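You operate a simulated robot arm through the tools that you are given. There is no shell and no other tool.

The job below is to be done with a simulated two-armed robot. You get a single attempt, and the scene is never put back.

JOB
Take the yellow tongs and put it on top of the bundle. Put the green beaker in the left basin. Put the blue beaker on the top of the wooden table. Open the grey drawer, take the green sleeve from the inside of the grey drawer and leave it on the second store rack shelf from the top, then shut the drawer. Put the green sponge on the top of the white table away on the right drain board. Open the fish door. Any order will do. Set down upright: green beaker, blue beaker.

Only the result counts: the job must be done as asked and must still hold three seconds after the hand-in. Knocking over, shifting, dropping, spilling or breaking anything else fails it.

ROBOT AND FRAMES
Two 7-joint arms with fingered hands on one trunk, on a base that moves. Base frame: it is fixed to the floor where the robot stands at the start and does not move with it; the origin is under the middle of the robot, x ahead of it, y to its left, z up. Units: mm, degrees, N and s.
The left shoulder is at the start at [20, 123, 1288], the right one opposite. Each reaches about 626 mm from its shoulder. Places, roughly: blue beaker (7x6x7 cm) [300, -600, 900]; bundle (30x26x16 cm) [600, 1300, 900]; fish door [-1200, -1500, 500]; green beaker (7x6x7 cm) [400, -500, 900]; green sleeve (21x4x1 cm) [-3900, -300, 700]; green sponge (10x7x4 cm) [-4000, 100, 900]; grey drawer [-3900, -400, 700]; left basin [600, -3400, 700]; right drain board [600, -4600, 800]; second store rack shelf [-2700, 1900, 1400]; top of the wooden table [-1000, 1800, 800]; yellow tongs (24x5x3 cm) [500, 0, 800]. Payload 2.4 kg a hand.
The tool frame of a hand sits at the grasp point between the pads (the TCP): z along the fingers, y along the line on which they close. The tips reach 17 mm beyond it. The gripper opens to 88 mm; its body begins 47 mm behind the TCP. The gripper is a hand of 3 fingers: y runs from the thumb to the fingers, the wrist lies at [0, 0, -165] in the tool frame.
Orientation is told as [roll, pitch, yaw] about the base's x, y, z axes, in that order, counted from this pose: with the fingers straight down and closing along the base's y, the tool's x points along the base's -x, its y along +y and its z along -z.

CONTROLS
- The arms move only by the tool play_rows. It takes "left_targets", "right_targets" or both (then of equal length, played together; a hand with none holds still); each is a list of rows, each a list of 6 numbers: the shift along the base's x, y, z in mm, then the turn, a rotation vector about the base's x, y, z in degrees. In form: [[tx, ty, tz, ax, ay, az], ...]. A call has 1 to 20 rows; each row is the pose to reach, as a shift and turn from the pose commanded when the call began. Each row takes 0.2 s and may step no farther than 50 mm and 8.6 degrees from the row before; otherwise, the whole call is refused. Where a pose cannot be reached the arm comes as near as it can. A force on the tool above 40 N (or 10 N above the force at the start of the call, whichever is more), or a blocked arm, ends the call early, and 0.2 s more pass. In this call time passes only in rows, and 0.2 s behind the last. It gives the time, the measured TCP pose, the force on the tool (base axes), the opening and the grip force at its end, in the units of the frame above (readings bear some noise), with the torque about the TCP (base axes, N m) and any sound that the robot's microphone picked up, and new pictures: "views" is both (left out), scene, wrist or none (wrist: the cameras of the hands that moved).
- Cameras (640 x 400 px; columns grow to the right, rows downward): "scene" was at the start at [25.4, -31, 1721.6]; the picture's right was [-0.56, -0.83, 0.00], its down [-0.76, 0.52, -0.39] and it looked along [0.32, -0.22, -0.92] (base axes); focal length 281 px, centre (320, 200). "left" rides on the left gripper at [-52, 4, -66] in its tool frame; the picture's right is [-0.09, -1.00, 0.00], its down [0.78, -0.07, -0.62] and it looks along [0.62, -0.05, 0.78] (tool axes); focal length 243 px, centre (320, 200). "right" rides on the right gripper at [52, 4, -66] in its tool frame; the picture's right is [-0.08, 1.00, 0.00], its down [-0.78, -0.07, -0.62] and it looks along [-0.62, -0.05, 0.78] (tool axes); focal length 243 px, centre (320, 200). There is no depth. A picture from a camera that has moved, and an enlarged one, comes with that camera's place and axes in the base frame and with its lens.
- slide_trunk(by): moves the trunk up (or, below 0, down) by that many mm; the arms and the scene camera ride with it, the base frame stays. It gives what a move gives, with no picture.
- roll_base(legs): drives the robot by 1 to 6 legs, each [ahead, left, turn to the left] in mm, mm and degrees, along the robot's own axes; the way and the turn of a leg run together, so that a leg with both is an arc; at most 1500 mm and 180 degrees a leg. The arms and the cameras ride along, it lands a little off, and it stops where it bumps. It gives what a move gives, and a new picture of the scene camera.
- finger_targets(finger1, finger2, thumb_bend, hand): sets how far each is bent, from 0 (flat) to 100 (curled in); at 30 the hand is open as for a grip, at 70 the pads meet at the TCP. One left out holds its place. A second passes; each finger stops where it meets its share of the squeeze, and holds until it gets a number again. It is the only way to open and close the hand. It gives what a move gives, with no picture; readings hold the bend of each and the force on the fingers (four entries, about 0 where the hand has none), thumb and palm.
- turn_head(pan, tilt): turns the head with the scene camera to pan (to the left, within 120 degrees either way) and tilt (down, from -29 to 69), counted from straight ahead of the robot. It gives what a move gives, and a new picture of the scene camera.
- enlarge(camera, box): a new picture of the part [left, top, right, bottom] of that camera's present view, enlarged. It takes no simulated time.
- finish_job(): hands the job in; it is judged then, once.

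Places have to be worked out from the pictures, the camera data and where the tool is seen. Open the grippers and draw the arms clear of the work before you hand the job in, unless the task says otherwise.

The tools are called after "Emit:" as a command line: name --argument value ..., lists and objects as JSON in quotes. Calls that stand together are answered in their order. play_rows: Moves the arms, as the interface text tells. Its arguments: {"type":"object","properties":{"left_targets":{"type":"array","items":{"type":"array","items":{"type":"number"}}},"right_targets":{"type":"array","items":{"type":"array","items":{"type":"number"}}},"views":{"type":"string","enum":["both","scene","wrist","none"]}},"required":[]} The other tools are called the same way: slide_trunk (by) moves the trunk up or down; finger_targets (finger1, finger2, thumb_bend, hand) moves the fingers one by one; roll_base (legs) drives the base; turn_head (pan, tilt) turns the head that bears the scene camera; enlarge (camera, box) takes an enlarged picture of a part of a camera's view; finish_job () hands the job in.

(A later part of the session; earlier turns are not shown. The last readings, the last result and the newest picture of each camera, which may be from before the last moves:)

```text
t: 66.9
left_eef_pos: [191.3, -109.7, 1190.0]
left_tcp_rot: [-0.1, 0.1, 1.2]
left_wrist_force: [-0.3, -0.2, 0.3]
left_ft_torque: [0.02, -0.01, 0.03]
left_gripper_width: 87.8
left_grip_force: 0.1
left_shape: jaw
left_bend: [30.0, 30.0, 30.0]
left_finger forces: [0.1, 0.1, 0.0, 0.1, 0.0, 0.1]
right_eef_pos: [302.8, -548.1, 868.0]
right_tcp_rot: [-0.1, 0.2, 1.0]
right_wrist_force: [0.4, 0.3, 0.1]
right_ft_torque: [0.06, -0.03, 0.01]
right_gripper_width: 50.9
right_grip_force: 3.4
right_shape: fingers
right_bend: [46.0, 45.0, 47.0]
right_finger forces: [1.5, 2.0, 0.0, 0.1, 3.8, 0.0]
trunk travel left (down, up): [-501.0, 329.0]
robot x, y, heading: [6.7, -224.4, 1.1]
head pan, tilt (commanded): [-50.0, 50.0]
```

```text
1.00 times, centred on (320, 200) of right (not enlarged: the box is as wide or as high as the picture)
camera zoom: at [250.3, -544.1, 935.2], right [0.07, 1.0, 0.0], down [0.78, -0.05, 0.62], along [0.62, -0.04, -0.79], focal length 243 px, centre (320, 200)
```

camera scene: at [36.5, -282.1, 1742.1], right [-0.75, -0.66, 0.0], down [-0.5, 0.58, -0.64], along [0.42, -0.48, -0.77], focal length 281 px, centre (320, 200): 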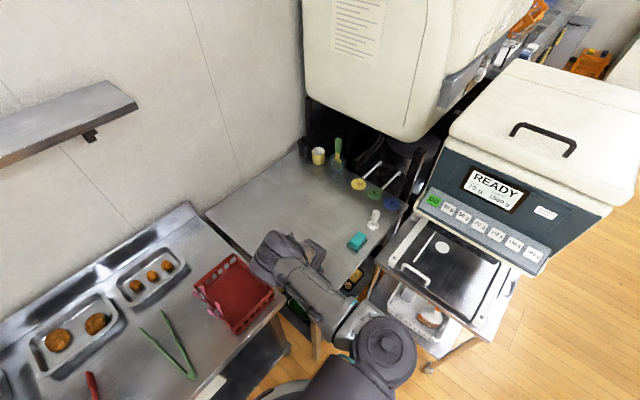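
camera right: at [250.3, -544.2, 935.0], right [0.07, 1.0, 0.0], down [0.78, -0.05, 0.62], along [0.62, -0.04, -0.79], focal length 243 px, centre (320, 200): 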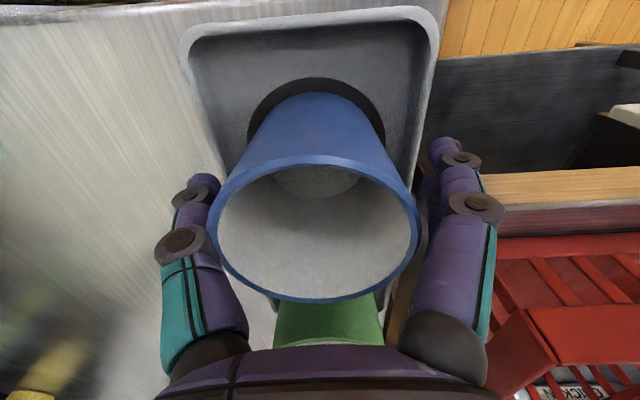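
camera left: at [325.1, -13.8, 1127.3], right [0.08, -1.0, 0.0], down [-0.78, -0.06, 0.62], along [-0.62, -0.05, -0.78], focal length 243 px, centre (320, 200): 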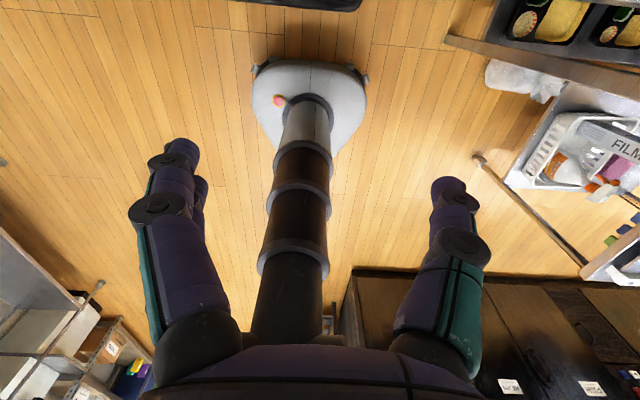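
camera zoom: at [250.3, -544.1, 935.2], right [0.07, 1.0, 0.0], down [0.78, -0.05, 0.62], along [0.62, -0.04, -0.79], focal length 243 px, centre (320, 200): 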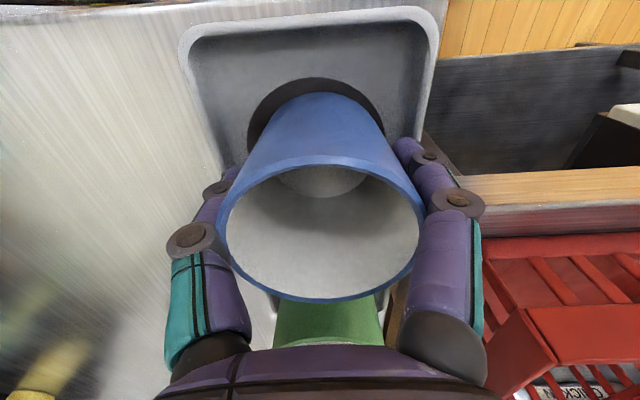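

Contact on all three sides at ~51 mm. I squeeze firmer and lift slightly.

Emit:
finger_targets --hand "right" --finger1 58 --finger2 58 --thumb_bend 58

Emit:
play_rows --right_targets '[[0, 0, 12, 0, 0, 0], [0, 0, 35, 0, 0, 0]]' --views "wrist"

```text
t: 67.9
left_eef_pos: [192.6, -108.4, 1190.2]
left_tcp_rot: [0.0, 0.1, 1.1]
left_wrist_force: [-0.2, -0.3, 0.2]
left_ft_torque: [-0.01, 0.03, -0.01]
left_gripper_width: 88.2
left_grip_force: 0.0
left_shape: jaw
left_bend: [30.0, 30.0, 30.0]
left_finger forces: [0.0, 0.0, 0.0, 0.0, 0.0, 0.0]
right_eef_pos: [303.0, -547.6, 868.2]
right_tcp_rot: [-0.1, 0.2, 1.0]
right_wrist_force: [0.0, -0.2, -1.1]
right_ft_torque: [-0.01, -0.01, 0.0]
right_gripper_width: 48.4
right_grip_force: 9.5
right_shape: fingers
right_bend: [48.0, 48.0, 51.0]
right_finger forces: [4.3, 5.4, 0.0, 0.0, 9.9, 0.0]
trunk travel left (down, up): [-501.0, 329.0]
robot x, y, heading: [5.9, -223.9, 1.2]
head pan, tilt (commanded): [-50.0, 50.0]
```

```text
t: 68.5
left_eef_pos: [191.6, -109.9, 1189.3]
left_tcp_rot: [0.0, 0.1, 1.0]
left_wrist_force: [0.3, 0.4, -0.6]
left_ft_torque: [-0.03, 0.01, 0.02]
left_gripper_width: 88.0
left_grip_force: 0.1
left_shape: jaw
left_bend: [30.0, 30.0, 30.0]
left_finger forces: [0.1, 0.1, 0.1, 0.0, 0.1, 0.0]
right_eef_pos: [302.4, -547.7, 902.4]
right_tcp_rot: [-0.1, 0.1, 1.1]
right_wrist_force: [-1.4, -1.2, -0.9]
right_ft_torque: [0.0, -0.02, 0.04]
right_gripper_width: 48.5
right_grip_force: 8.8
right_shape: fingers
right_bend: [48.0, 48.0, 51.0]
right_finger forces: [4.2, 5.5, 0.0, 0.0, 9.9, 0.1]
trunk travel left (down, up): [-501.0, 329.0]
robot x, y, heading: [7.5, -226.4, 1.1]
head pan, tilt (commanded): [-50.0, 50.0]
camera right: at [249.8, -544.5, 970.2], right [0.07, 1.0, 0.0], down [0.78, -0.05, 0.62], along [0.62, -0.04, -0.79], focal length 243 px, centre (320, 200)
```

right: 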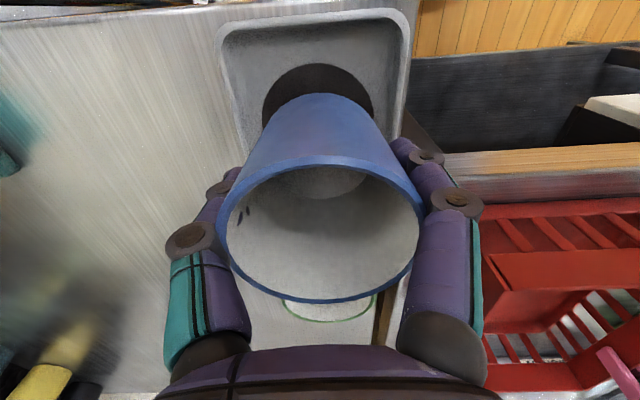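

The beaker is lifted free of the tray. I raise it higher and bring it in front of the robot before driving.

Emit:
play_rows --right_targets '[[0, 0, 40, 0, 0, 0], [0, 0, 80, 0, 0, 0], [0, 10, 120, 0, 0, 0], [5, 45, 150, 0, 0, 0], [10, 90, 160, 0, 0, 0], [15, 135, 165, 0, 0, 0], [20, 170, 170, 0, 0, 0]]' --views "both"

```text
t: 70.1
left_eef_pos: [192.1, -108.4, 1189.0]
left_tcp_rot: [0.0, 0.0, 1.1]
left_wrist_force: [0.3, -0.1, 0.7]
left_ft_torque: [0.01, 0.03, -0.03]
left_gripper_width: 87.9
left_grip_force: 0.0
left_shape: jaw
left_bend: [30.0, 30.0, 30.0]
left_finger forces: [0.1, 0.0, 0.0, 0.0, 0.0, 0.0]
right_eef_pos: [323.0, -378.9, 1073.0]
right_tcp_rot: [-0.1, 0.1, 1.1]
right_wrist_force: [-0.5, 0.0, -0.4]
right_ft_torque: [0.02, -0.01, 0.02]
right_gripper_width: 48.1
right_grip_force: 9.3
right_shape: fingers
right_bend: [48.0, 48.0, 51.0]
right_finger forces: [4.2, 5.5, 0.0, 0.0, 9.6, 0.0]
trunk travel left (down, up): [-501.0, 329.0]
robot x, y, heading: [9.0, -225.1, 1.2]
head pan, tilt (commanded): [-50.0, 50.0]
camera scene: at [36.4, -281.5, 1742.1], right [-0.75, -0.66, 0.0], down [-0.5, 0.58, -0.64], along [0.42, -0.48, -0.77], focal length 281 px, centre (320, 200)
camera right: at [269.7, -375.7, 1139.8], right [0.07, 1.0, 0.0], down [0.78, -0.05, 0.62], along [0.62, -0.04, -0.79], focal length 243 px, centre (320, 200)
```

scene: 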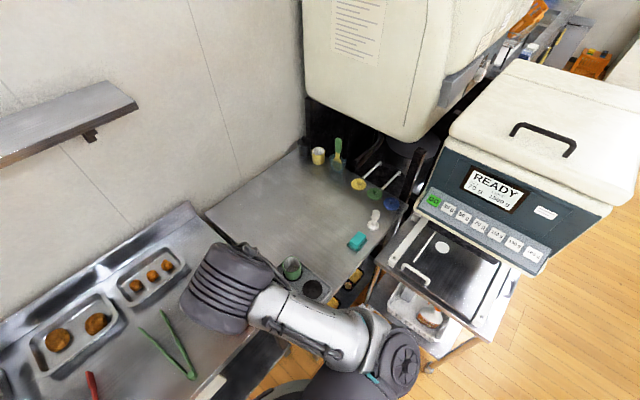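
right: 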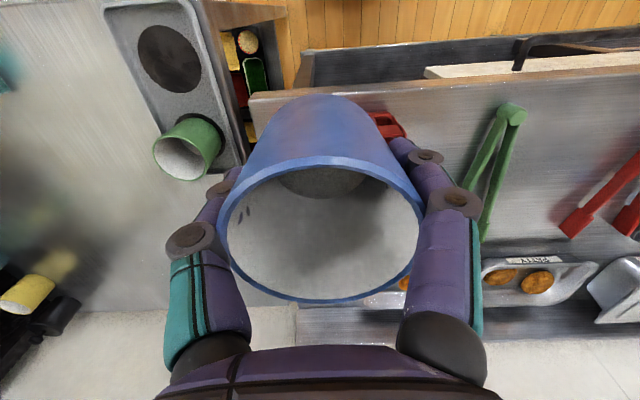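

The blue beaker is held upright; green remains in its tray. I drive left along the counter, then turn 89° to face the wooden table, and look.

Emit:
roll_base --legs '[[-80, 650, 0], [0, 650, 0], [0, 0, 89]]'

Emit:
turn_head --pan 40 --tilt 40

```text
t: 80.9
left_eef_pos: [-226.5, 1274.5, 1188.8]
left_tcp_rot: [0.1, 0.2, 92.8]
left_wrist_force: [0.7, 0.2, 0.3]
left_ft_torque: [-0.05, 0.03, 0.03]
left_gripper_width: 87.7
left_grip_force: 0.0
left_shape: jaw
left_bend: [30.0, 30.0, 30.0]
left_finger forces: [0.0, 0.1, 0.0, 0.0, 0.1, 0.1]
right_eef_pos: [39.8, 1412.1, 1074.0]
right_tcp_rot: [0.0, 0.2, 92.8]
right_wrist_force: [-0.1, 0.3, -0.3]
right_ft_torque: [0.0, 0.03, -0.01]
right_gripper_width: 48.1
right_grip_force: 8.9
right_shape: fingers
right_bend: [49.0, 48.0, 51.0]
right_finger forces: [4.1, 5.3, 0.1, 0.0, 9.6, 0.0]
trunk travel left (down, up): [-501.0, 329.0]
robot x, y, heading: [-106.5, 1092.5, 92.5]
head pan, tilt (commanded): [-50.0, 50.0]
camera scene: at [-51.8, 1128.7, 1742.1], right [0.68, -0.73, 0.0], down [-0.56, -0.52, -0.64], along [0.47, 0.44, -0.77], focal length 281 px, centre (320, 200)
```

scene: 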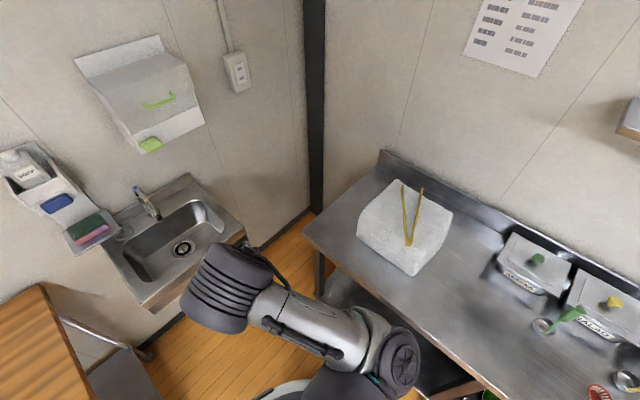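

```text
t: 82.6
left_eef_pos: [-227.1, 1275.7, 1190.6]
left_tcp_rot: [0.0, 0.1, 92.7]
left_wrist_force: [-0.3, -0.1, 1.0]
left_ft_torque: [-0.02, 0.05, -0.01]
left_gripper_width: 88.1
left_grip_force: 0.0
left_shape: jaw
left_bend: [30.0, 30.0, 30.0]
left_finger forces: [0.0, 0.0, 0.0, 0.0, 0.0, 0.1]
right_eef_pos: [39.2, 1413.5, 1072.8]
right_tcp_rot: [0.0, 0.2, 92.7]
right_wrist_force: [0.3, 0.1, -0.2]
right_ft_torque: [0.0, 0.02, 0.03]
right_gripper_width: 47.9
right_grip_force: 9.3
right_shape: fingers
right_bend: [49.0, 48.0, 51.0]
right_finger forces: [4.0, 5.3, 0.1, 0.0, 9.4, 0.1]
trunk travel left (down, up): [-501.0, 329.0]
robot x, y, heading: [-108.0, 1094.2, 92.9]
head pan, tilt (commanded): [40.0, 40.0]
camera scene: at [-166.0, 1138.7, 1756.2], right [0.73, 0.68, 0.0], down [0.44, -0.47, -0.77], along [-0.52, 0.56, -0.64], focal length 281 px, centre (320, 200)
```

scene: 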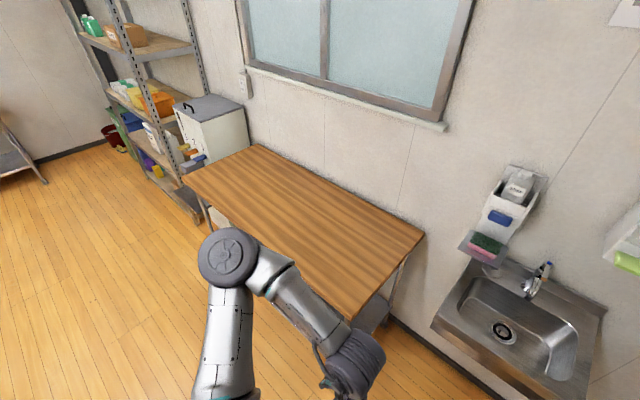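

The tongs are seen lying on the bundle. The wooden table spans about x −1550…−405, y 1540…2050 and is empty. I drive left along it, then 100 mm forward.

Emit:
roll_base --legs '[[0, 0, -2.7], [0, 650, 0], [100, 0, 0]]'

Emit:
turn_head --pan -10 --tilt 50

```text
t: 87.4
left_eef_pos: [-881.6, 1376.6, 1189.5]
left_tcp_rot: [0.0, 0.2, 90.3]
left_wrist_force: [-0.7, 0.6, -0.2]
left_ft_torque: [0.02, 0.02, 0.0]
left_gripper_width: 87.9
left_grip_force: 0.0
left_shape: jaw
left_bend: [30.0, 30.0, 30.0]
left_finger forces: [0.1, 0.0, 0.0, 0.0, 0.0, 0.1]
right_eef_pos: [-608.6, 1502.7, 1073.0]
right_tcp_rot: [-0.1, 0.1, 90.2]
right_wrist_force: [0.0, 0.4, -0.4]
right_ft_torque: [0.02, -0.02, 0.03]
right_gripper_width: 47.6
right_grip_force: 9.4
right_shape: fingers
right_bend: [49.0, 48.0, 51.0]
right_finger forces: [4.0, 5.3, 0.0, 0.1, 9.5, 0.0]
trunk travel left (down, up): [-501.0, 329.0]
robot x, y, heading: [-769.5, 1191.6, 90.6]
head pan, tilt (commanded): [40.0, 40.0]
camera scene: at [-825.8, 1238.4, 1756.2], right [0.76, 0.65, 0.0], down [0.42, -0.49, -0.77], along [-0.5, 0.58, -0.64], focal length 281 px, centre (320, 200)
```

scene: 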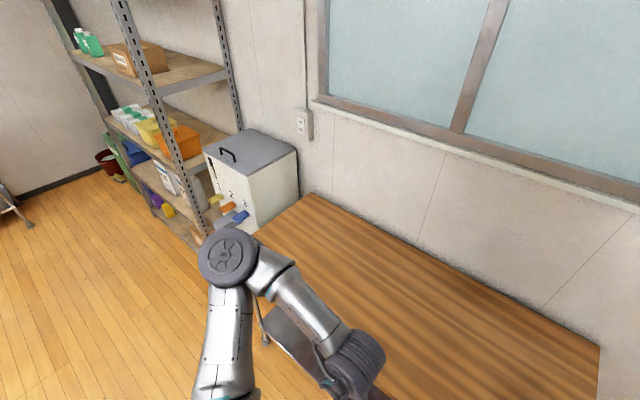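

```text
t: 88.5
left_eef_pos: [-881.9, 1375.5, 1189.8]
left_tcp_rot: [0.0, 0.2, 90.3]
left_wrist_force: [0.1, 0.7, -0.7]
left_ft_torque: [-0.03, -0.03, 0.0]
left_gripper_width: 88.1
left_grip_force: 0.1
left_shape: jaw
left_bend: [30.0, 30.0, 30.0]
left_finger forces: [0.0, 0.1, 0.0, 0.0, 0.0, 0.0]
right_eef_pos: [-607.7, 1501.2, 1073.6]
right_tcp_rot: [-0.1, 0.2, 90.2]
right_wrist_force: [1.0, -0.3, 0.1]
right_ft_torque: [0.01, -0.01, 0.02]
right_gripper_width: 47.7
right_grip_force: 9.5
right_shape: fingers
right_bend: [49.0, 48.0, 51.0]
right_finger forces: [3.9, 5.4, 0.0, 0.1, 9.5, 0.0]
trunk travel left (down, up): [-501.0, 329.0]
robot x, y, heading: [-769.4, 1190.4, 90.4]
head pan, tilt (commanded): [-10.0, 50.0]
camera scene: at [-758.1, 1247.7, 1742.1], right [0.99, -0.17, 0.0], down [-0.13, -0.76, -0.64], along [0.11, 0.63, -0.77], focal length 281 px, centre (320, 200)
```

scene: 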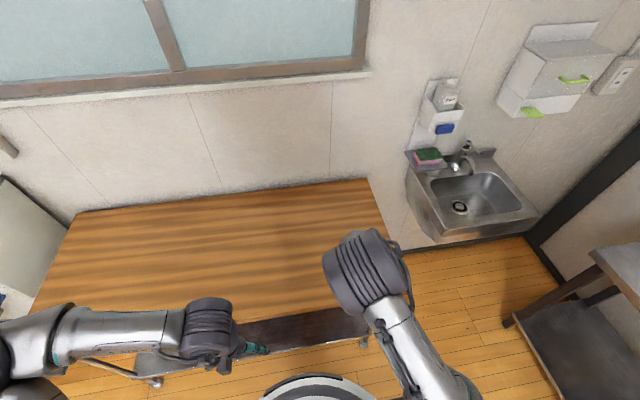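

I lower the trunk by 100 mm (beaker bottom still above table height) and then extend the hand over the table.

Emit:
slide_trunk --by -100

Emit:
play_rows --right_targets '[[0, 44, 0, 0, 0, 0], [0, 88, 0, 0, 0, 0], [0, 130, 0, 0, 0, 0]]' --views "both"

```text
t: 89.9
left_eef_pos: [-881.4, 1375.2, 1089.9]
left_tcp_rot: [-0.1, 0.1, 90.3]
left_wrist_force: [0.4, 0.2, 0.4]
left_ft_torque: [0.0, -0.02, -0.05]
left_gripper_width: 88.0
left_grip_force: 0.1
left_shape: jaw
left_bend: [30.0, 30.0, 30.0]
left_finger forces: [0.0, 0.1, 0.1, 0.0, 0.0, 0.1]
right_eef_pos: [-608.1, 1501.8, 972.1]
right_tcp_rot: [-0.1, 0.2, 90.1]
right_wrist_force: [-0.1, -0.3, -0.5]
right_ft_torque: [-0.02, 0.03, 0.0]
right_gripper_width: 47.9
right_grip_force: 9.9
right_shape: fingers
right_bend: [49.0, 48.0, 51.0]
right_finger forces: [4.0, 5.3, 0.0, 0.0, 9.5, 0.0]
trunk travel left (down, up): [-401.0, 429.0]
robot x, y, heading: [-769.4, 1186.7, 90.6]
head pan, tilt (commanded): [-10.0, 50.0]
```

```text
t: 90.7
left_eef_pos: [-880.8, 1376.2, 1090.9]
left_tcp_rot: [-0.1, 0.2, 90.3]
left_wrist_force: [-0.2, 0.0, -0.3]
left_ft_torque: [0.0, 0.01, 0.01]
left_gripper_width: 88.1
left_grip_force: 0.1
left_shape: jaw
left_bend: [30.0, 30.0, 30.0]
left_finger forces: [0.0, 0.1, 0.0, 0.0, 0.0, 0.1]
right_eef_pos: [-606.2, 1631.3, 972.9]
right_tcp_rot: [-0.1, 0.3, 90.0]
right_wrist_force: [0.7, 1.1, 0.0]
right_ft_torque: [0.01, 0.0, 0.0]
right_gripper_width: 47.5
right_grip_force: 9.2
right_shape: fingers
right_bend: [49.0, 48.0, 51.0]
right_finger forces: [3.8, 5.3, 0.1, 0.0, 9.3, 0.0]
trunk travel left (down, up): [-401.0, 429.0]
robot x, y, heading: [-768.4, 1191.6, 90.3]
head pan, tilt (commanded): [-10.0, 50.0]
camera scene: at [-757.5, 1248.6, 1642.0], right [0.99, -0.17, 0.0], down [-0.13, -0.76, -0.64], along [0.11, 0.63, -0.77], focal length 281 px, centre (320, 200)
camera right: at [-610.6, 1580.1, 1038.6], right [-1.0, 0.08, 0.0], down [0.06, 0.78, 0.62], along [0.05, 0.61, -0.79], focal length 243 px, centre (320, 200)
```

scene: 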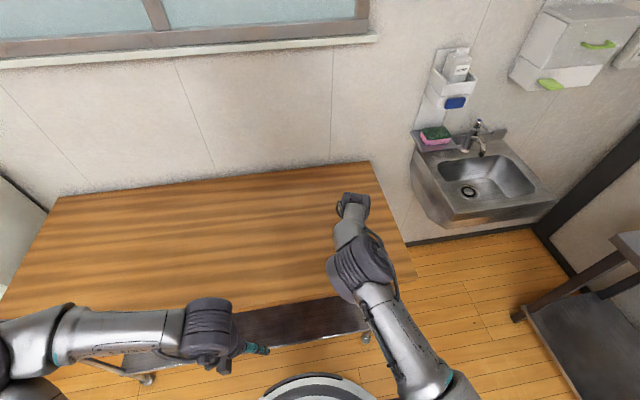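
right: 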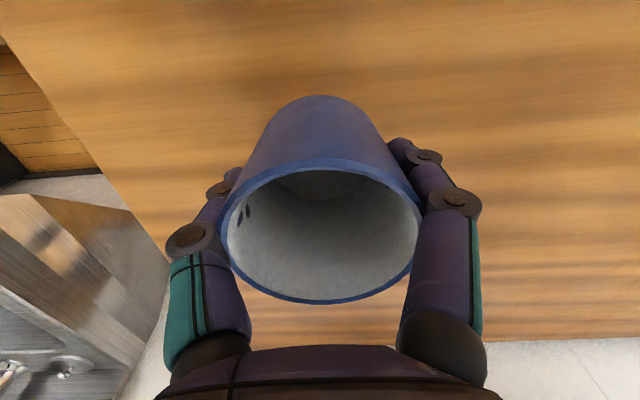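

The beaker is over the wood. I lower in stages watching for contact.

Emit:
play_rows --right_targets '[[0, 0, -20, 0, 0, 0], [0, 0, -40, 0, 0, 0]]' --views "none"

Emit:
play_rows --right_targets '[[0, 0, -7, 0, 0, 0], [0, 0, -14, 0, 0, 0]]' --views "wrist"

```text
t: 91.3
left_eef_pos: [-881.2, 1374.4, 1090.5]
left_tcp_rot: [0.0, 0.1, 90.4]
left_wrist_force: [0.0, 0.1, -0.3]
left_ft_torque: [0.0, -0.01, 0.01]
left_gripper_width: 88.0
left_grip_force: 0.2
left_shape: jaw
left_bend: [30.0, 30.0, 30.0]
left_finger forces: [0.0, 0.0, 0.0, 0.0, 0.1, 0.1]
right_eef_pos: [-606.7, 1632.7, 931.2]
right_tcp_rot: [-0.1, 0.2, 90.2]
right_wrist_force: [0.3, 0.7, -0.7]
right_ft_torque: [0.03, -0.02, 0.0]
right_gripper_width: 47.5
right_grip_force: 9.3
right_shape: fingers
right_bend: [49.0, 48.0, 51.0]
right_finger forces: [3.8, 5.3, 0.0, 0.1, 9.3, 0.0]
trunk travel left (down, up): [-401.0, 429.0]
robot x, y, heading: [-767.9, 1188.6, 90.3]
head pan, tilt (commanded): [-10.0, 50.0]
```

```text
t: 91.9
left_eef_pos: [-880.8, 1376.7, 1089.6]
left_tcp_rot: [0.0, 0.1, 90.3]
left_wrist_force: [-0.8, -0.3, 0.6]
left_ft_torque: [0.0, -0.01, -0.01]
left_gripper_width: 88.1
left_grip_force: 0.0
left_shape: jaw
left_bend: [30.0, 30.0, 30.0]
left_finger forces: [0.0, 0.0, 0.1, 0.0, 0.1, 0.0]
right_eef_pos: [-608.7, 1631.8, 918.0]
right_tcp_rot: [-0.2, 0.1, 90.3]
right_wrist_force: [0.0, -1.2, 0.0]
right_ft_torque: [0.01, -0.02, -0.03]
right_gripper_width: 47.7
right_grip_force: 8.8
right_shape: fingers
right_bend: [49.0, 48.0, 51.0]
right_finger forces: [3.7, 5.3, 0.1, 0.0, 9.2, 0.0]
trunk travel left (down, up): [-401.0, 429.0]
robot x, y, heading: [-768.9, 1189.1, 90.4]
head pan, tilt (commanded): [-10.0, 50.0]
camera right: at [-613.1, 1580.0, 984.9], right [-1.0, 0.08, 0.0], down [0.06, 0.78, 0.62], along [0.05, 0.62, -0.79], focal length 243 px, centre (320, 200)
```

right: 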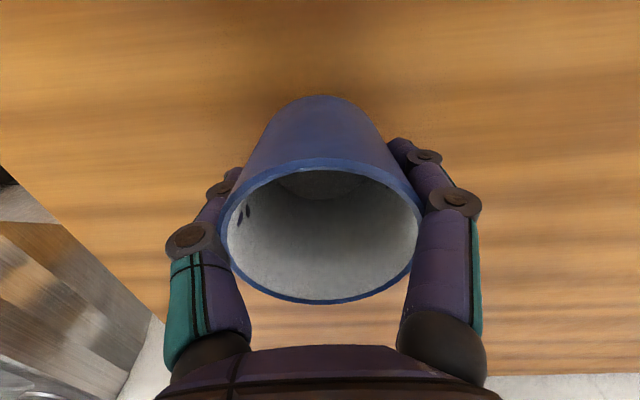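

Shadow is closing on the base. I continue in small steps.

Emit:
play_rows --right_targets '[[0, 0, -6, 0, 0, 0], [0, 0, -12, 0, 0, 0]]' --views "none"

Emit:
play_rows --right_targets '[[0, 0, -5, 0, 0, 0], [0, 0, -10, 0, 0, 0]]' --views "wrist"

```text
t: 92.5
left_eef_pos: [-880.1, 1376.7, 1090.6]
left_tcp_rot: [-0.1, 0.1, 90.3]
left_wrist_force: [0.1, 0.6, -0.4]
left_ft_torque: [0.0, 0.01, -0.01]
left_gripper_width: 87.9
left_grip_force: 0.0
left_shape: jaw
left_bend: [30.0, 30.0, 30.0]
left_finger forces: [0.1, 0.0, 0.0, 0.0, 0.0, 0.0]
right_eef_pos: [-608.5, 1632.0, 907.0]
right_tcp_rot: [-0.1, 0.2, 90.1]
right_wrist_force: [0.7, 1.8, 0.1]
right_ft_torque: [0.01, 0.0, -0.02]
right_gripper_width: 47.6
right_grip_force: 8.8
right_shape: fingers
right_bend: [49.0, 48.0, 51.0]
right_finger forces: [3.8, 5.3, 0.0, 0.1, 9.0, 0.1]
trunk travel left (down, up): [-401.0, 429.0]
robot x, y, heading: [-768.9, 1190.3, 90.6]
head pan, tilt (commanded): [-10.0, 50.0]
```

```text
t: 93.1
left_eef_pos: [-881.3, 1375.8, 1089.5]
left_tcp_rot: [0.1, 0.1, 90.3]
left_wrist_force: [0.7, -0.8, 0.4]
left_ft_torque: [-0.03, -0.03, 0.02]
left_gripper_width: 87.9
left_grip_force: 0.0
left_shape: jaw
left_bend: [30.0, 30.0, 30.0]
left_finger forces: [0.0, 0.0, 0.1, 0.1, 0.1, 0.0]
right_eef_pos: [-608.2, 1630.4, 896.2]
right_tcp_rot: [0.0, 0.2, 90.2]
right_wrist_force: [-1.1, 0.4, -1.0]
right_ft_torque: [0.0, -0.01, -0.01]
right_gripper_width: 47.5
right_grip_force: 9.3
right_shape: fingers
right_bend: [49.0, 48.0, 51.0]
right_finger forces: [3.8, 5.3, 0.0, 0.0, 9.2, 0.0]
trunk travel left (down, up): [-401.0, 429.0]
robot x, y, heading: [-768.1, 1189.2, 90.4]
head pan, tilt (commanded): [-10.0, 50.0]
camera right: at [-612.8, 1579.7, 963.3], right [-1.0, 0.08, 0.0], down [0.06, 0.78, 0.62], along [0.05, 0.62, -0.79], focal length 243 px, centre (320, 200)
```

right: 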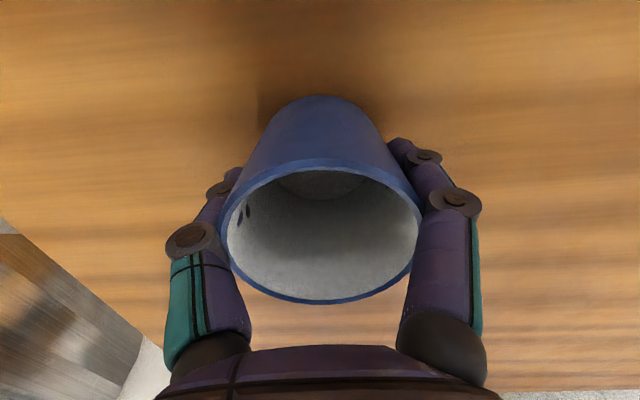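

Emit:
play_rows --right_targets '[[0, 0, -4, 0, 0, 0], [0, 0, -8, 0, 0, 0]]' --views "none"

Emit:
play_rows --right_targets '[[0, 0, -4, 0, 0, 0], [0, 0, -8, 0, 0, 0]]' --views "wrist"

```text
t: 93.7
left_eef_pos: [-882.1, 1374.9, 1090.1]
left_tcp_rot: [-0.2, 0.1, 90.4]
left_wrist_force: [-0.5, -0.1, 0.5]
left_ft_torque: [-0.03, -0.01, -0.01]
left_gripper_width: 88.3
left_grip_force: 0.1
left_shape: jaw
left_bend: [30.0, 30.0, 30.0]
left_finger forces: [0.0, 0.0, 0.1, 0.0, 0.1, 0.1]
right_eef_pos: [-608.8, 1632.0, 891.3]
right_tcp_rot: [-0.1, -0.1, 90.2]
right_wrist_force: [1.7, 0.4, 18.6]
right_ft_torque: [-0.01, 0.03, 0.03]
right_gripper_width: 47.0
right_grip_force: 11.0
right_shape: fingers
right_bend: [50.0, 49.0, 52.0]
right_finger forces: [4.0, 6.0, 0.0, 0.0, 11.6, 0.1]
trunk travel left (down, up): [-401.0, 429.0]
robot x, y, heading: [-767.6, 1188.6, 90.3]
head pan, tilt (commanded): [-10.0, 50.0]
```

```text
t: 94.2
left_eef_pos: [-882.5, 1372.3, 1090.2]
left_tcp_rot: [0.0, 0.0, 90.3]
left_wrist_force: [0.3, 0.0, -0.8]
left_ft_torque: [0.02, 0.01, 0.03]
left_gripper_width: 88.1
left_grip_force: 0.0
left_shape: jaw
left_bend: [30.0, 30.0, 30.0]
left_finger forces: [0.0, 0.0, 0.0, 0.1, 0.1, 0.0]
right_eef_pos: [-608.2, 1632.4, 887.4]
right_tcp_rot: [-0.2, -0.5, 90.3]
right_wrist_force: [-0.6, -7.0, 24.2]
right_ft_torque: [0.08, 0.01, 0.02]
right_gripper_width: 47.8
right_grip_force: 19.7
right_shape: fingers
right_bend: [51.0, 52.0, 54.0]
right_finger forces: [7.7, 11.7, 0.0, 0.0, 19.4, 0.0]
trunk travel left (down, up): [-401.0, 429.0]
robot x, y, heading: [-770.2, 1188.3, 90.3]
head pan, tilt (commanded): [-10.0, 50.0]
stopped in row 2 (right hand): the force on the tool passed its limit at 44 N (the readings are from after the stop); the commanded pose is now the measured one
camera right: at [-613.2, 1579.4, 954.0], right [-1.0, 0.08, 0.0], down [0.06, 0.78, 0.63], along [0.05, 0.62, -0.78], focal length 243 px, centre (320, 200)
```

right: 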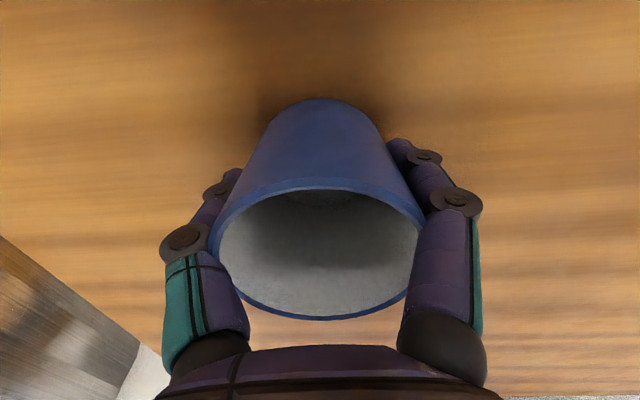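

The beaker is on the table and was pressed a bit hard. I ease up 3 mm and then open the fingers.

Emit:
play_rows --right_targets '[[0, 0, 3, 0, 0, 0]]' --views "none"

Emit:
finger_targets --hand "right" --finger1 40 --finger2 40 --thumb_bend 40

Emit:
finger_targets --hand "right" --finger1 30 --finger2 30 --thumb_bend 30

Emit:
enlarge --camera "right" --box '[0, 0, 640, 400]'

```text
t: 94.6
left_eef_pos: [-881.7, 1375.0, 1091.0]
left_tcp_rot: [-0.1, 0.2, 90.3]
left_wrist_force: [-0.4, -0.9, 0.1]
left_ft_torque: [-0.02, 0.0, -0.02]
left_gripper_width: 87.8
left_grip_force: 0.0
left_shape: jaw
left_bend: [30.0, 30.0, 30.0]
left_finger forces: [0.0, 0.1, 0.1, 0.0, 0.1, 0.0]
right_eef_pos: [-609.2, 1631.0, 889.0]
right_tcp_rot: [-0.2, -0.2, 90.3]
right_wrist_force: [-0.8, -2.4, 8.0]
right_ft_torque: [0.05, -0.02, 0.0]
right_gripper_width: 47.6
right_grip_force: 16.0
right_shape: fingers
right_bend: [51.0, 52.0, 54.0]
right_finger forces: [5.9, 9.4, 0.0, 0.0, 16.2, 0.0]
trunk travel left (down, up): [-401.0, 429.0]
robot x, y, heading: [-766.3, 1193.2, 90.2]
head pan, tilt (commanded): [-10.0, 50.0]
```

```text
t: 95.6
left_eef_pos: [-881.0, 1375.5, 1090.6]
left_tcp_rot: [0.0, 0.1, 90.3]
left_wrist_force: [-0.5, 0.9, -0.6]
left_ft_torque: [0.01, 0.0, 0.03]
left_gripper_width: 88.0
left_grip_force: 0.1
left_shape: jaw
left_bend: [30.0, 30.0, 30.0]
left_finger forces: [0.0, 0.0, 0.0, 0.0, 0.0, 0.0]
right_eef_pos: [-608.2, 1632.7, 888.4]
right_tcp_rot: [-0.2, -0.2, 90.3]
right_wrist_force: [-0.1, -1.7, 4.3]
right_ft_torque: [0.04, -0.04, -0.05]
right_gripper_width: 64.2
right_grip_force: 3.5
right_shape: fingers
right_bend: [40.0, 40.0, 40.0]
right_finger forces: [0.6, 2.1, 0.0, 0.0, 3.9, 0.1]
trunk travel left (down, up): [-401.0, 429.0]
robot x, y, heading: [-764.4, 1189.9, 90.2]
head pan, tilt (commanded): [-10.0, 50.0]
```

```text
t: 96.6
left_eef_pos: [-881.3, 1376.1, 1090.5]
left_tcp_rot: [-0.1, 0.1, 90.3]
left_wrist_force: [-0.7, -0.1, 0.7]
left_ft_torque: [0.02, -0.03, -0.02]
left_gripper_width: 88.0
left_grip_force: 0.0
left_shape: jaw
left_bend: [30.0, 30.0, 30.0]
left_finger forces: [0.0, 0.0, 0.0, 0.1, 0.0, 0.1]
right_eef_pos: [-607.2, 1632.1, 889.8]
right_tcp_rot: [-0.1, -0.2, 90.3]
right_wrist_force: [0.7, 0.7, -0.3]
right_ft_torque: [-0.02, -0.02, -0.02]
right_gripper_width: 84.3
right_grip_force: 0.3
right_shape: fingers
right_bend: [30.0, 30.0, 30.0]
right_finger forces: [0.0, 0.1, 0.0, 0.0, 0.3, 0.0]
trunk travel left (down, up): [-401.0, 429.0]
robot x, y, heading: [-772.0, 1185.9, 90.5]
head pan, tilt (commanded): [-10.0, 50.0]
```

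```text
1.00 times, centred on (320, 200) of right (not enlarged: the box is as wide or as high as the picture)
camera zoom: at [-612.7, 1580.6, 954.9], right [-1.0, 0.08, 0.0], down [0.06, 0.78, 0.62], along [0.05, 0.62, -0.78], focal length 243 px, centre (320, 200)
```

zoom: 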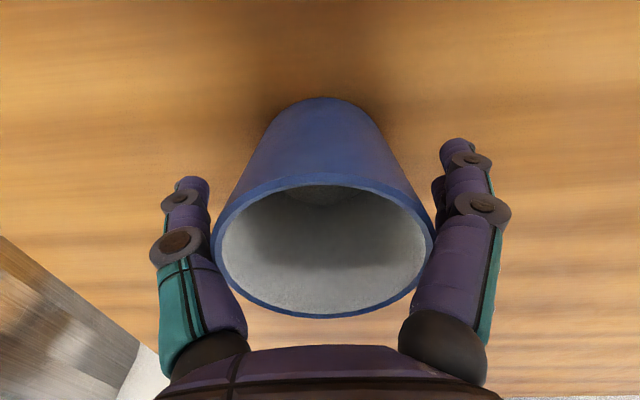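

The beaker stands free between the open fingers. I lift the hand straight up and look.

Emit:
play_rows --right_targets '[[0, 0, 15, 0, 0, 0], [0, 0, 40, 0, 0, 0], [0, 0, 80, 0, 0, 0], [0, 0, 120, 0, 0, 0]]' --views "both"

```text
t: 97.6
left_eef_pos: [-881.5, 1375.5, 1091.2]
left_tcp_rot: [0.0, 0.1, 90.3]
left_wrist_force: [0.9, 0.2, 0.5]
left_ft_torque: [0.0, 0.01, 0.0]
left_gripper_width: 88.2
left_grip_force: 0.0
left_shape: jaw
left_bend: [30.0, 30.0, 30.0]
left_finger forces: [0.0, 0.0, 0.0, 0.1, 0.1, 0.0]
right_eef_pos: [-608.0, 1633.6, 1008.2]
right_tcp_rot: [-0.2, -0.2, 90.2]
right_wrist_force: [-0.6, 0.2, -0.4]
right_ft_torque: [-0.01, -0.01, -0.02]
right_gripper_width: 84.1
right_grip_force: 0.1
right_shape: fingers
right_bend: [30.0, 30.0, 30.0]
right_finger forces: [0.0, 0.0, 0.0, 0.0, 0.0, 0.0]
trunk travel left (down, up): [-401.0, 429.0]
robot x, y, heading: [-769.2, 1193.8, 90.5]
head pan, tilt (commanded): [-10.0, 50.0]
camera scene: at [-758.0, 1247.6, 1642.1], right [0.99, -0.17, 0.0], down [-0.13, -0.76, -0.64], along [0.11, 0.63, -0.77], focal length 281 px, centre (320, 200)
camera right: at [-613.1, 1581.1, 1074.1], right [-1.0, 0.08, 0.0], down [0.06, 0.78, 0.62], along [0.05, 0.62, -0.78], focal length 243 px, centre (320, 200)
```

scene: 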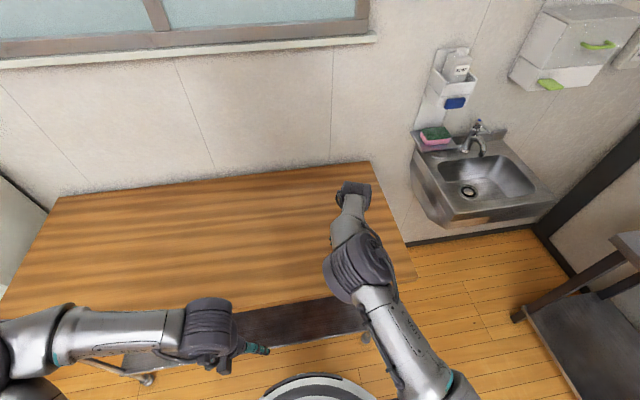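
right: 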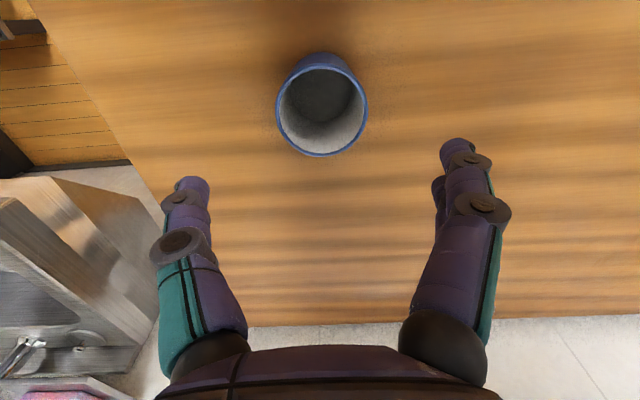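

The blue beaker stands upright on the wooden table. I raise the trunk, retract the arm, and back away from the table.

Emit:
slide_trunk --by 100

Emit:
play_rows --right_targets '[[0, -45, 0, 0, 0, 0], [0, -90, 0, 0, 0, 0], [0, -130, 0, 0, 0, 0], [0, -160, 30, 0, 0, 0]]' --views "none"

Emit:
roll_base --legs '[[-350, 0, 0], [0, 0, 60]]'

Emit:
turn_head --pan 0 --tilt 15

```text
t: 99.0
left_eef_pos: [-881.7, 1376.0, 1189.3]
left_tcp_rot: [0.0, 0.0, 90.4]
left_wrist_force: [0.0, -1.0, 0.8]
left_ft_torque: [0.0, -0.02, -0.06]
left_gripper_width: 87.9
left_grip_force: 0.0
left_shape: jaw
left_bend: [30.0, 30.0, 30.0]
left_finger forces: [0.1, 0.0, 0.1, 0.0, 0.1, 0.0]
right_eef_pos: [-608.6, 1633.6, 1106.5]
right_tcp_rot: [-0.2, -0.1, 90.2]
right_wrist_force: [0.2, 0.7, -0.4]
right_ft_torque: [0.0, 0.0, 0.0]
right_gripper_width: 84.3
right_grip_force: 0.0
right_shape: fingers
right_bend: [30.0, 30.0, 30.0]
right_finger forces: [0.1, 0.0, 0.0, 0.0, 0.0, 0.0]
trunk travel left (down, up): [-501.0, 329.0]
robot x, y, heading: [-769.9, 1191.9, 90.2]
head pan, tilt (commanded): [-10.0, 50.0]
```

```text
t: 100.0
left_eef_pos: [-880.6, 1375.4, 1191.3]
left_tcp_rot: [-0.1, 0.0, 90.2]
left_wrist_force: [0.6, 0.1, 0.3]
left_ft_torque: [-0.03, -0.02, -0.03]
left_gripper_width: 87.8
left_grip_force: 0.1
left_shape: jaw
left_bend: [30.0, 30.0, 30.0]
left_finger forces: [0.0, 0.0, 0.0, 0.1, 0.1, 0.0]
right_eef_pos: [-607.5, 1472.5, 1136.3]
right_tcp_rot: [-0.3, -0.2, 90.3]
right_wrist_force: [-0.4, -0.1, -0.7]
right_ft_torque: [0.0, 0.02, 0.04]
right_gripper_width: 84.1
right_grip_force: 0.2
right_shape: fingers
right_bend: [30.0, 30.0, 30.0]
right_finger forces: [0.1, 0.1, 0.0, 0.1, 0.0, 0.0]
trunk travel left (down, up): [-501.0, 329.0]
robot x, y, heading: [-765.1, 1188.6, 90.3]
head pan, tilt (commanded): [-10.0, 50.0]
```

```text
t: 104.9
left_eef_pos: [-983.5, 835.3, 1190.7]
left_tcp_rot: [0.1, 0.2, 151.3]
left_wrist_force: [0.2, 0.5, -0.4]
left_ft_torque: [0.0, 0.01, 0.0]
left_gripper_width: 87.9
left_grip_force: 0.0
left_shape: jaw
left_bend: [30.0, 30.0, 30.0]
left_finger forces: [0.0, 0.1, 0.1, 0.0, 0.1, 0.1]
right_eef_pos: [-937.2, 1121.7, 1135.9]
right_tcp_rot: [-0.2, -0.2, 151.3]
right_wrist_force: [-0.1, 0.7, 0.6]
right_ft_torque: [0.01, -0.01, 0.0]
right_gripper_width: 84.3
right_grip_force: 0.1
right_shape: fingers
right_bend: [30.0, 30.0, 30.0]
right_finger forces: [0.0, 0.0, 0.0, 0.0, 0.0, 0.0]
trunk travel left (down, up): [-501.0, 329.0]
robot x, y, heading: [-766.6, 844.5, 151.5]
head pan, tilt (commanded): [-10.0, 50.0]
camera scene: at [-812.0, 884.9, 1742.1], right [0.62, 0.78, 0.0], down [0.6, -0.48, -0.64], along [-0.5, 0.4, -0.77], focal length 281 px, centre (320, 200)
```

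scene: 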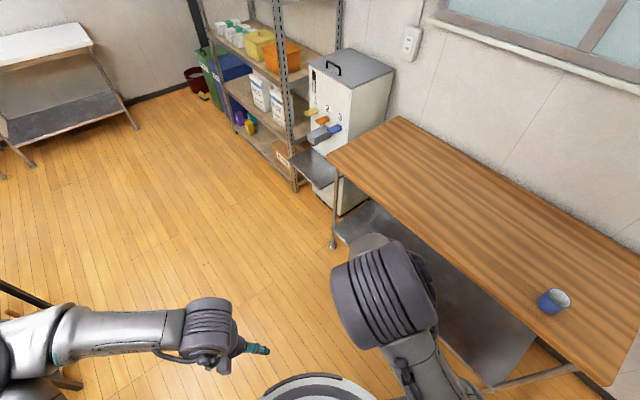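

```text
t: 105.9
left_eef_pos: [-983.3, 835.3, 1189.5]
left_tcp_rot: [0.0, 0.1, 151.3]
left_wrist_force: [-1.5, 0.2, 0.7]
left_ft_torque: [0.03, -0.01, 0.03]
left_gripper_width: 88.0
left_grip_force: 0.1
left_shape: jaw
left_bend: [30.0, 30.0, 30.0]
left_finger forces: [0.0, 0.0, 0.1, 0.0, 0.0, 0.0]
right_eef_pos: [-937.3, 1121.2, 1135.8]
right_tcp_rot: [-0.2, -0.2, 151.3]
right_wrist_force: [0.1, 0.6, -0.6]
right_ft_torque: [-0.02, 0.02, -0.02]
right_gripper_width: 84.3
right_grip_force: 0.1
right_shape: fingers
right_bend: [30.0, 30.0, 30.0]
right_finger forces: [0.0, 0.0, 0.1, 0.1, 0.0, 0.1]
trunk travel left (down, up): [-501.0, 329.0]
robot x, y, heading: [-767.6, 844.2, 151.6]
head pan, tilt (commanded): [0.0, 15.0]
camera scene: at [-833.8, 881.7, 1795.7], right [0.48, 0.88, 0.0], down [0.23, -0.12, -0.97], along [-0.85, 0.46, -0.26], focal length 281 px, centre (320, 200)
```

scene: 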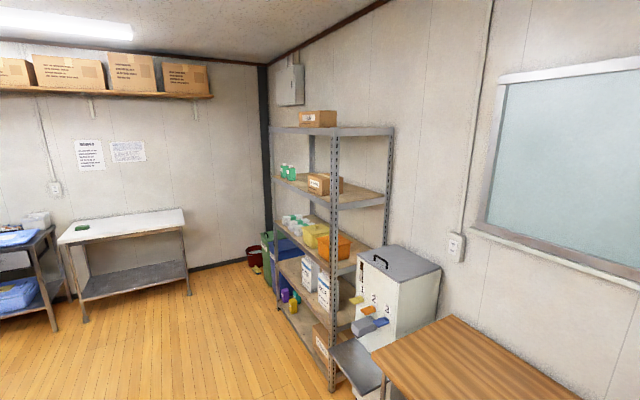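

The rack is ahead and the white table with the green sponge is at left. I turn the head left to see the drawer unit.

Emit:
turn_head --pan 40 --tilt 15

Emit:
enlarge --camera "scene" --box '[240, 180, 560, 380]'

```text
t: 107.0
left_eef_pos: [-983.1, 835.7, 1189.6]
left_tcp_rot: [0.0, 0.1, 151.3]
left_wrist_force: [-0.4, -0.5, 0.9]
left_ft_torque: [0.0, 0.0, -0.02]
left_gripper_width: 88.1
left_grip_force: 0.0
left_shape: jaw
left_bend: [30.0, 30.0, 30.0]
left_finger forces: [0.0, 0.1, 0.1, 0.1, 0.0, 0.1]
right_eef_pos: [-937.0, 1122.1, 1135.5]
right_tcp_rot: [-0.2, -0.2, 151.3]
right_wrist_force: [-0.1, 0.0, 0.2]
right_ft_torque: [0.0, 0.0, 0.03]
right_gripper_width: 84.4
right_grip_force: 0.0
right_shape: fingers
right_bend: [30.0, 30.0, 30.0]
right_finger forces: [0.0, 0.1, 0.1, 0.0, 0.0, 0.0]
trunk travel left (down, up): [-501.0, 329.0]
robot x, y, heading: [-770.9, 846.5, 151.2]
head pan, tilt (commanded): [40.0, 15.0]
camera scene: at [-843.4, 818.6, 1795.8], right [-0.2, 0.98, 0.0], down [0.25, 0.05, -0.97], along [-0.95, -0.19, -0.26], focal length 281 px, centre (320, 200)
```

scene: 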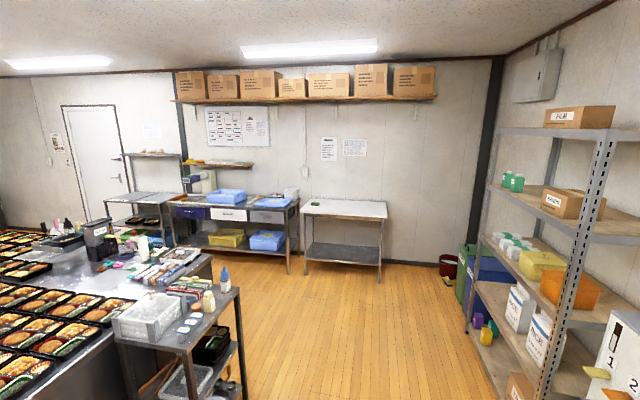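

```text
2.00 times, centred on (400, 280) of scene
camera zoom: at [-843.4, 818.6, 1795.8], right [-0.2, 0.98, 0.0], down [0.25, 0.05, -0.97], along [-0.95, -0.19, -0.26], focal length 561 px, centre (160, 40)
```

zoom: 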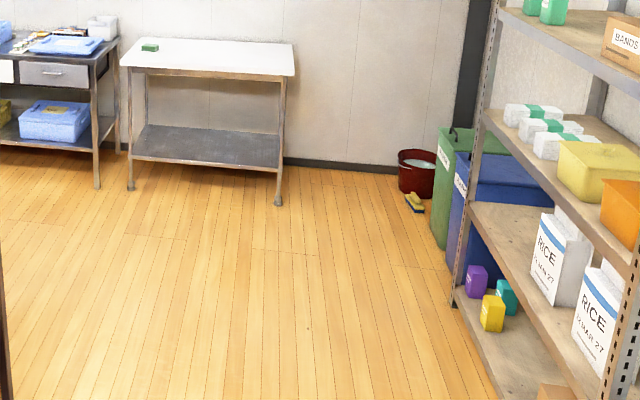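

The grey drawer is the right-hand one of three next to the white table, its handle near [−3715, −377, 765]; the aisle at y≈845 is free. I turn to face −x, drive ahead and then sideways to stand before the drawer.

Emit:
roll_base --legs '[[0, 0, 28.6], [1200, 0, 0], [1150, 0, 0], [0, 600, 0]]'

Emit:
turn_head --pan 30 --tilt 35

```text
t: 123.0
left_eef_pos: [-3275.9, 90.5, 1189.5]
left_tcp_rot: [0.0, 0.0, -177.8]
left_wrist_force: [0.2, -0.4, -0.3]
left_ft_torque: [-0.02, 0.0, -0.02]
left_gripper_width: 88.0
left_grip_force: 0.1
left_shape: jaw
left_bend: [30.0, 30.0, 30.0]
left_finger forces: [0.0, 0.1, 0.0, 0.0, 0.1, 0.0]
right_eef_pos: [-3383.7, 360.9, 1135.4]
right_tcp_rot: [-0.3, -0.2, -177.8]
right_wrist_force: [-0.2, -0.4, -0.5]
right_ft_torque: [0.04, 0.05, 0.02]
right_gripper_width: 84.5
right_grip_force: 0.1
right_shape: fingers
right_bend: [30.0, 30.0, 30.0]
right_finger forces: [0.1, 0.0, 0.0, 0.1, 0.1, 0.1]
trunk travel left (down, up): [-501.0, 329.0]
robot x, y, heading: [-3094.8, 211.8, -177.5]
head pan, tilt (commanded): [40.0, 15.0]
camera scene: at [-3146.7, 149.3, 1795.8], right [-0.67, 0.74, 0.0], down [0.19, 0.17, -0.97], along [-0.71, -0.65, -0.26], focal length 281 px, centre (320, 200)
```

scene: 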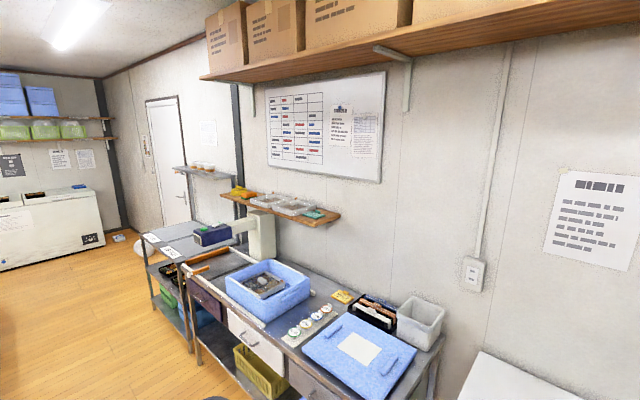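

```text
t: 123.8
left_eef_pos: [-3276.7, 90.0, 1190.1]
left_tcp_rot: [-0.1, 0.0, -177.7]
left_wrist_force: [-0.5, -0.3, -0.8]
left_ft_torque: [-0.01, -0.02, 0.02]
left_gripper_width: 88.2
left_grip_force: 0.0
left_shape: jaw
left_bend: [30.0, 30.0, 30.0]
left_finger forces: [0.0, 0.0, 0.0, 0.0, 0.1, 0.1]
right_eef_pos: [-3383.2, 360.7, 1135.9]
right_tcp_rot: [-0.2, -0.2, -177.9]
right_wrist_force: [-0.1, -0.6, -0.5]
right_ft_torque: [-0.04, -0.02, 0.01]
right_gripper_width: 84.3
right_grip_force: 0.1
right_shape: fingers
right_bend: [30.0, 30.0, 30.0]
right_finger forces: [0.0, 0.0, 0.1, 0.0, 0.0, 0.0]
trunk travel left (down, up): [-501.0, 329.0]
robot x, y, heading: [-3096.5, 212.2, -177.8]
head pan, tilt (commanded): [30.0, 35.0]
camera scene: at [-3152.1, 165.8, 1763.9], right [-0.53, 0.85, 0.0], down [0.48, 0.31, -0.82], along [-0.69, -0.44, -0.57], focal length 281 px, centre (320, 200)
```

scene: 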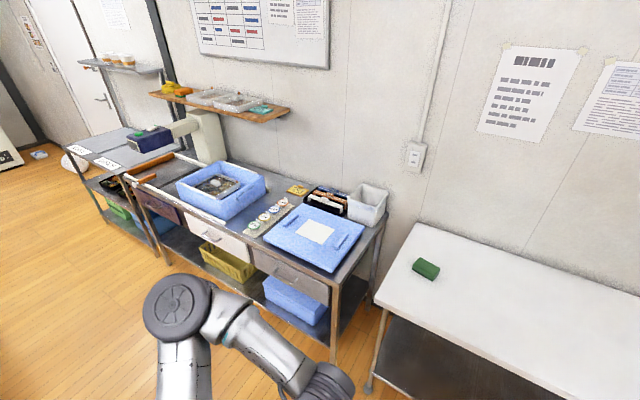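

The grey drawer sits at the right end of that table. I drive further left to face it, correcting the heading by −2.3°.

Emit:
roll_base --legs '[[0, 590, -2.3]]'

Emit:
turn_head --pan 0 --tilt 45

```text
t: 127.2
left_eef_pos: [-3270.3, -491.4, 1189.0]
left_tcp_rot: [0.0, 0.1, 179.7]
left_wrist_force: [-0.4, 0.0, -0.3]
left_ft_torque: [0.0, 0.0, 0.01]
left_gripper_width: 88.0
left_grip_force: 0.1
left_shape: jaw
left_bend: [30.0, 30.0, 30.0]
left_finger forces: [0.0, 0.0, 0.1, 0.0, 0.1, 0.0]
right_eef_pos: [-3365.4, -217.7, 1136.1]
right_tcp_rot: [-0.3, -0.2, 179.5]
right_wrist_force: [0.0, 0.1, -0.5]
right_ft_torque: [-0.01, 0.04, 0.04]
right_gripper_width: 84.4
right_grip_force: 0.0
right_shape: fingers
right_bend: [30.0, 30.0, 30.0]
right_finger forces: [0.1, 0.0, 0.0, 0.0, 0.0, 0.0]
trunk travel left (down, up): [-501.0, 329.0]
robot x, y, heading: [-3081.7, -376.1, 179.7]
head pan, tilt (commanded): [30.0, 35.0]
camera scene: at [-3144.2, -424.0, 1763.8], right [-0.49, 0.87, 0.0], down [0.5, 0.28, -0.82], along [-0.71, -0.41, -0.57], focal length 281 px, centre (320, 200)
```

scene: 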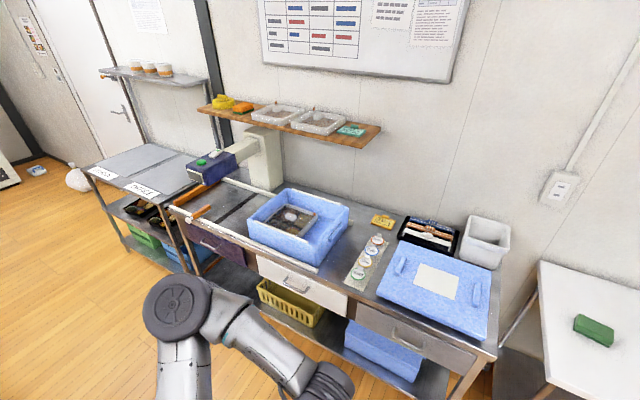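

```text
t: 128.1
left_eef_pos: [-3270.8, -492.3, 1190.3]
left_tcp_rot: [0.0, 0.1, 179.5]
left_wrist_force: [-1.1, -0.3, -0.1]
left_ft_torque: [0.02, 0.01, 0.0]
left_gripper_width: 88.1
left_grip_force: 0.0
left_shape: jaw
left_bend: [30.0, 30.0, 30.0]
left_finger forces: [0.0, 0.0, 0.0, 0.1, 0.0, 0.0]
right_eef_pos: [-3366.9, -217.0, 1135.8]
right_tcp_rot: [-0.2, -0.2, 179.6]
right_wrist_force: [0.6, 0.2, 0.2]
right_ft_torque: [0.03, -0.02, -0.01]
right_gripper_width: 84.4
right_grip_force: 0.0
right_shape: fingers
right_bend: [30.0, 30.0, 30.0]
right_finger forces: [0.0, 0.0, 0.0, 0.0, 0.0, 0.0]
trunk travel left (down, up): [-501.0, 329.0]
robot x, y, heading: [-3084.1, -381.1, 179.7]
head pan, tilt (commanded): [0.0, 45.0]
camera scene: at [-3149.0, -379.4, 1749.0], right [0.01, 1.0, 0.0], down [0.71, 0.0, -0.71], along [-0.71, 0.0, -0.71], focal length 281 px, centre (320, 200)
```

scene: 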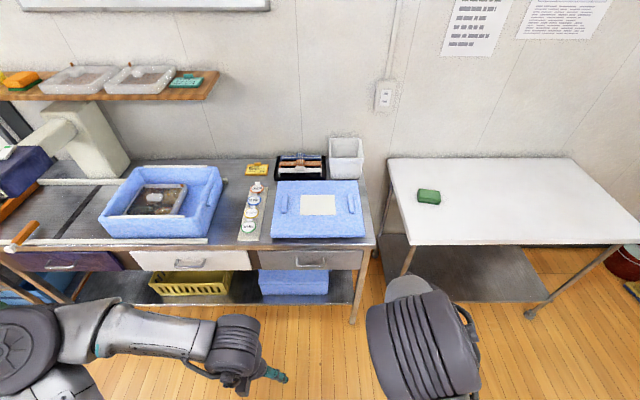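

I zoom in on the drawer front and handle.

Emit:
enlarge --camera "scene" --box '[220, 150, 460, 300]'

```text
2.67 times, centred on (340, 225) of scene
camera zoom: at [-3149.0, -379.4, 1749.0], right [0.01, 1.0, 0.0], down [0.71, 0.0, -0.71], along [-0.71, 0.0, -0.71], focal length 748 px, centre (267, 133)
```

zoom: 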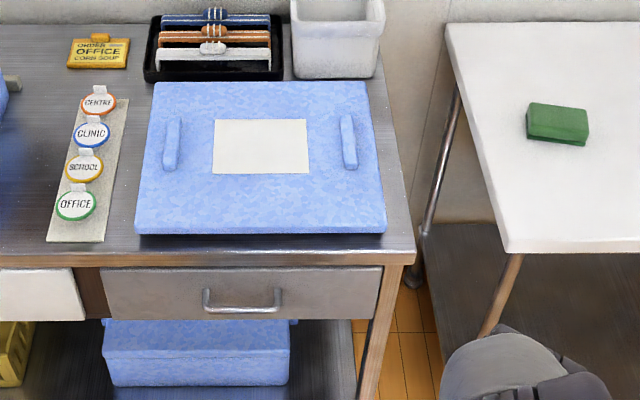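

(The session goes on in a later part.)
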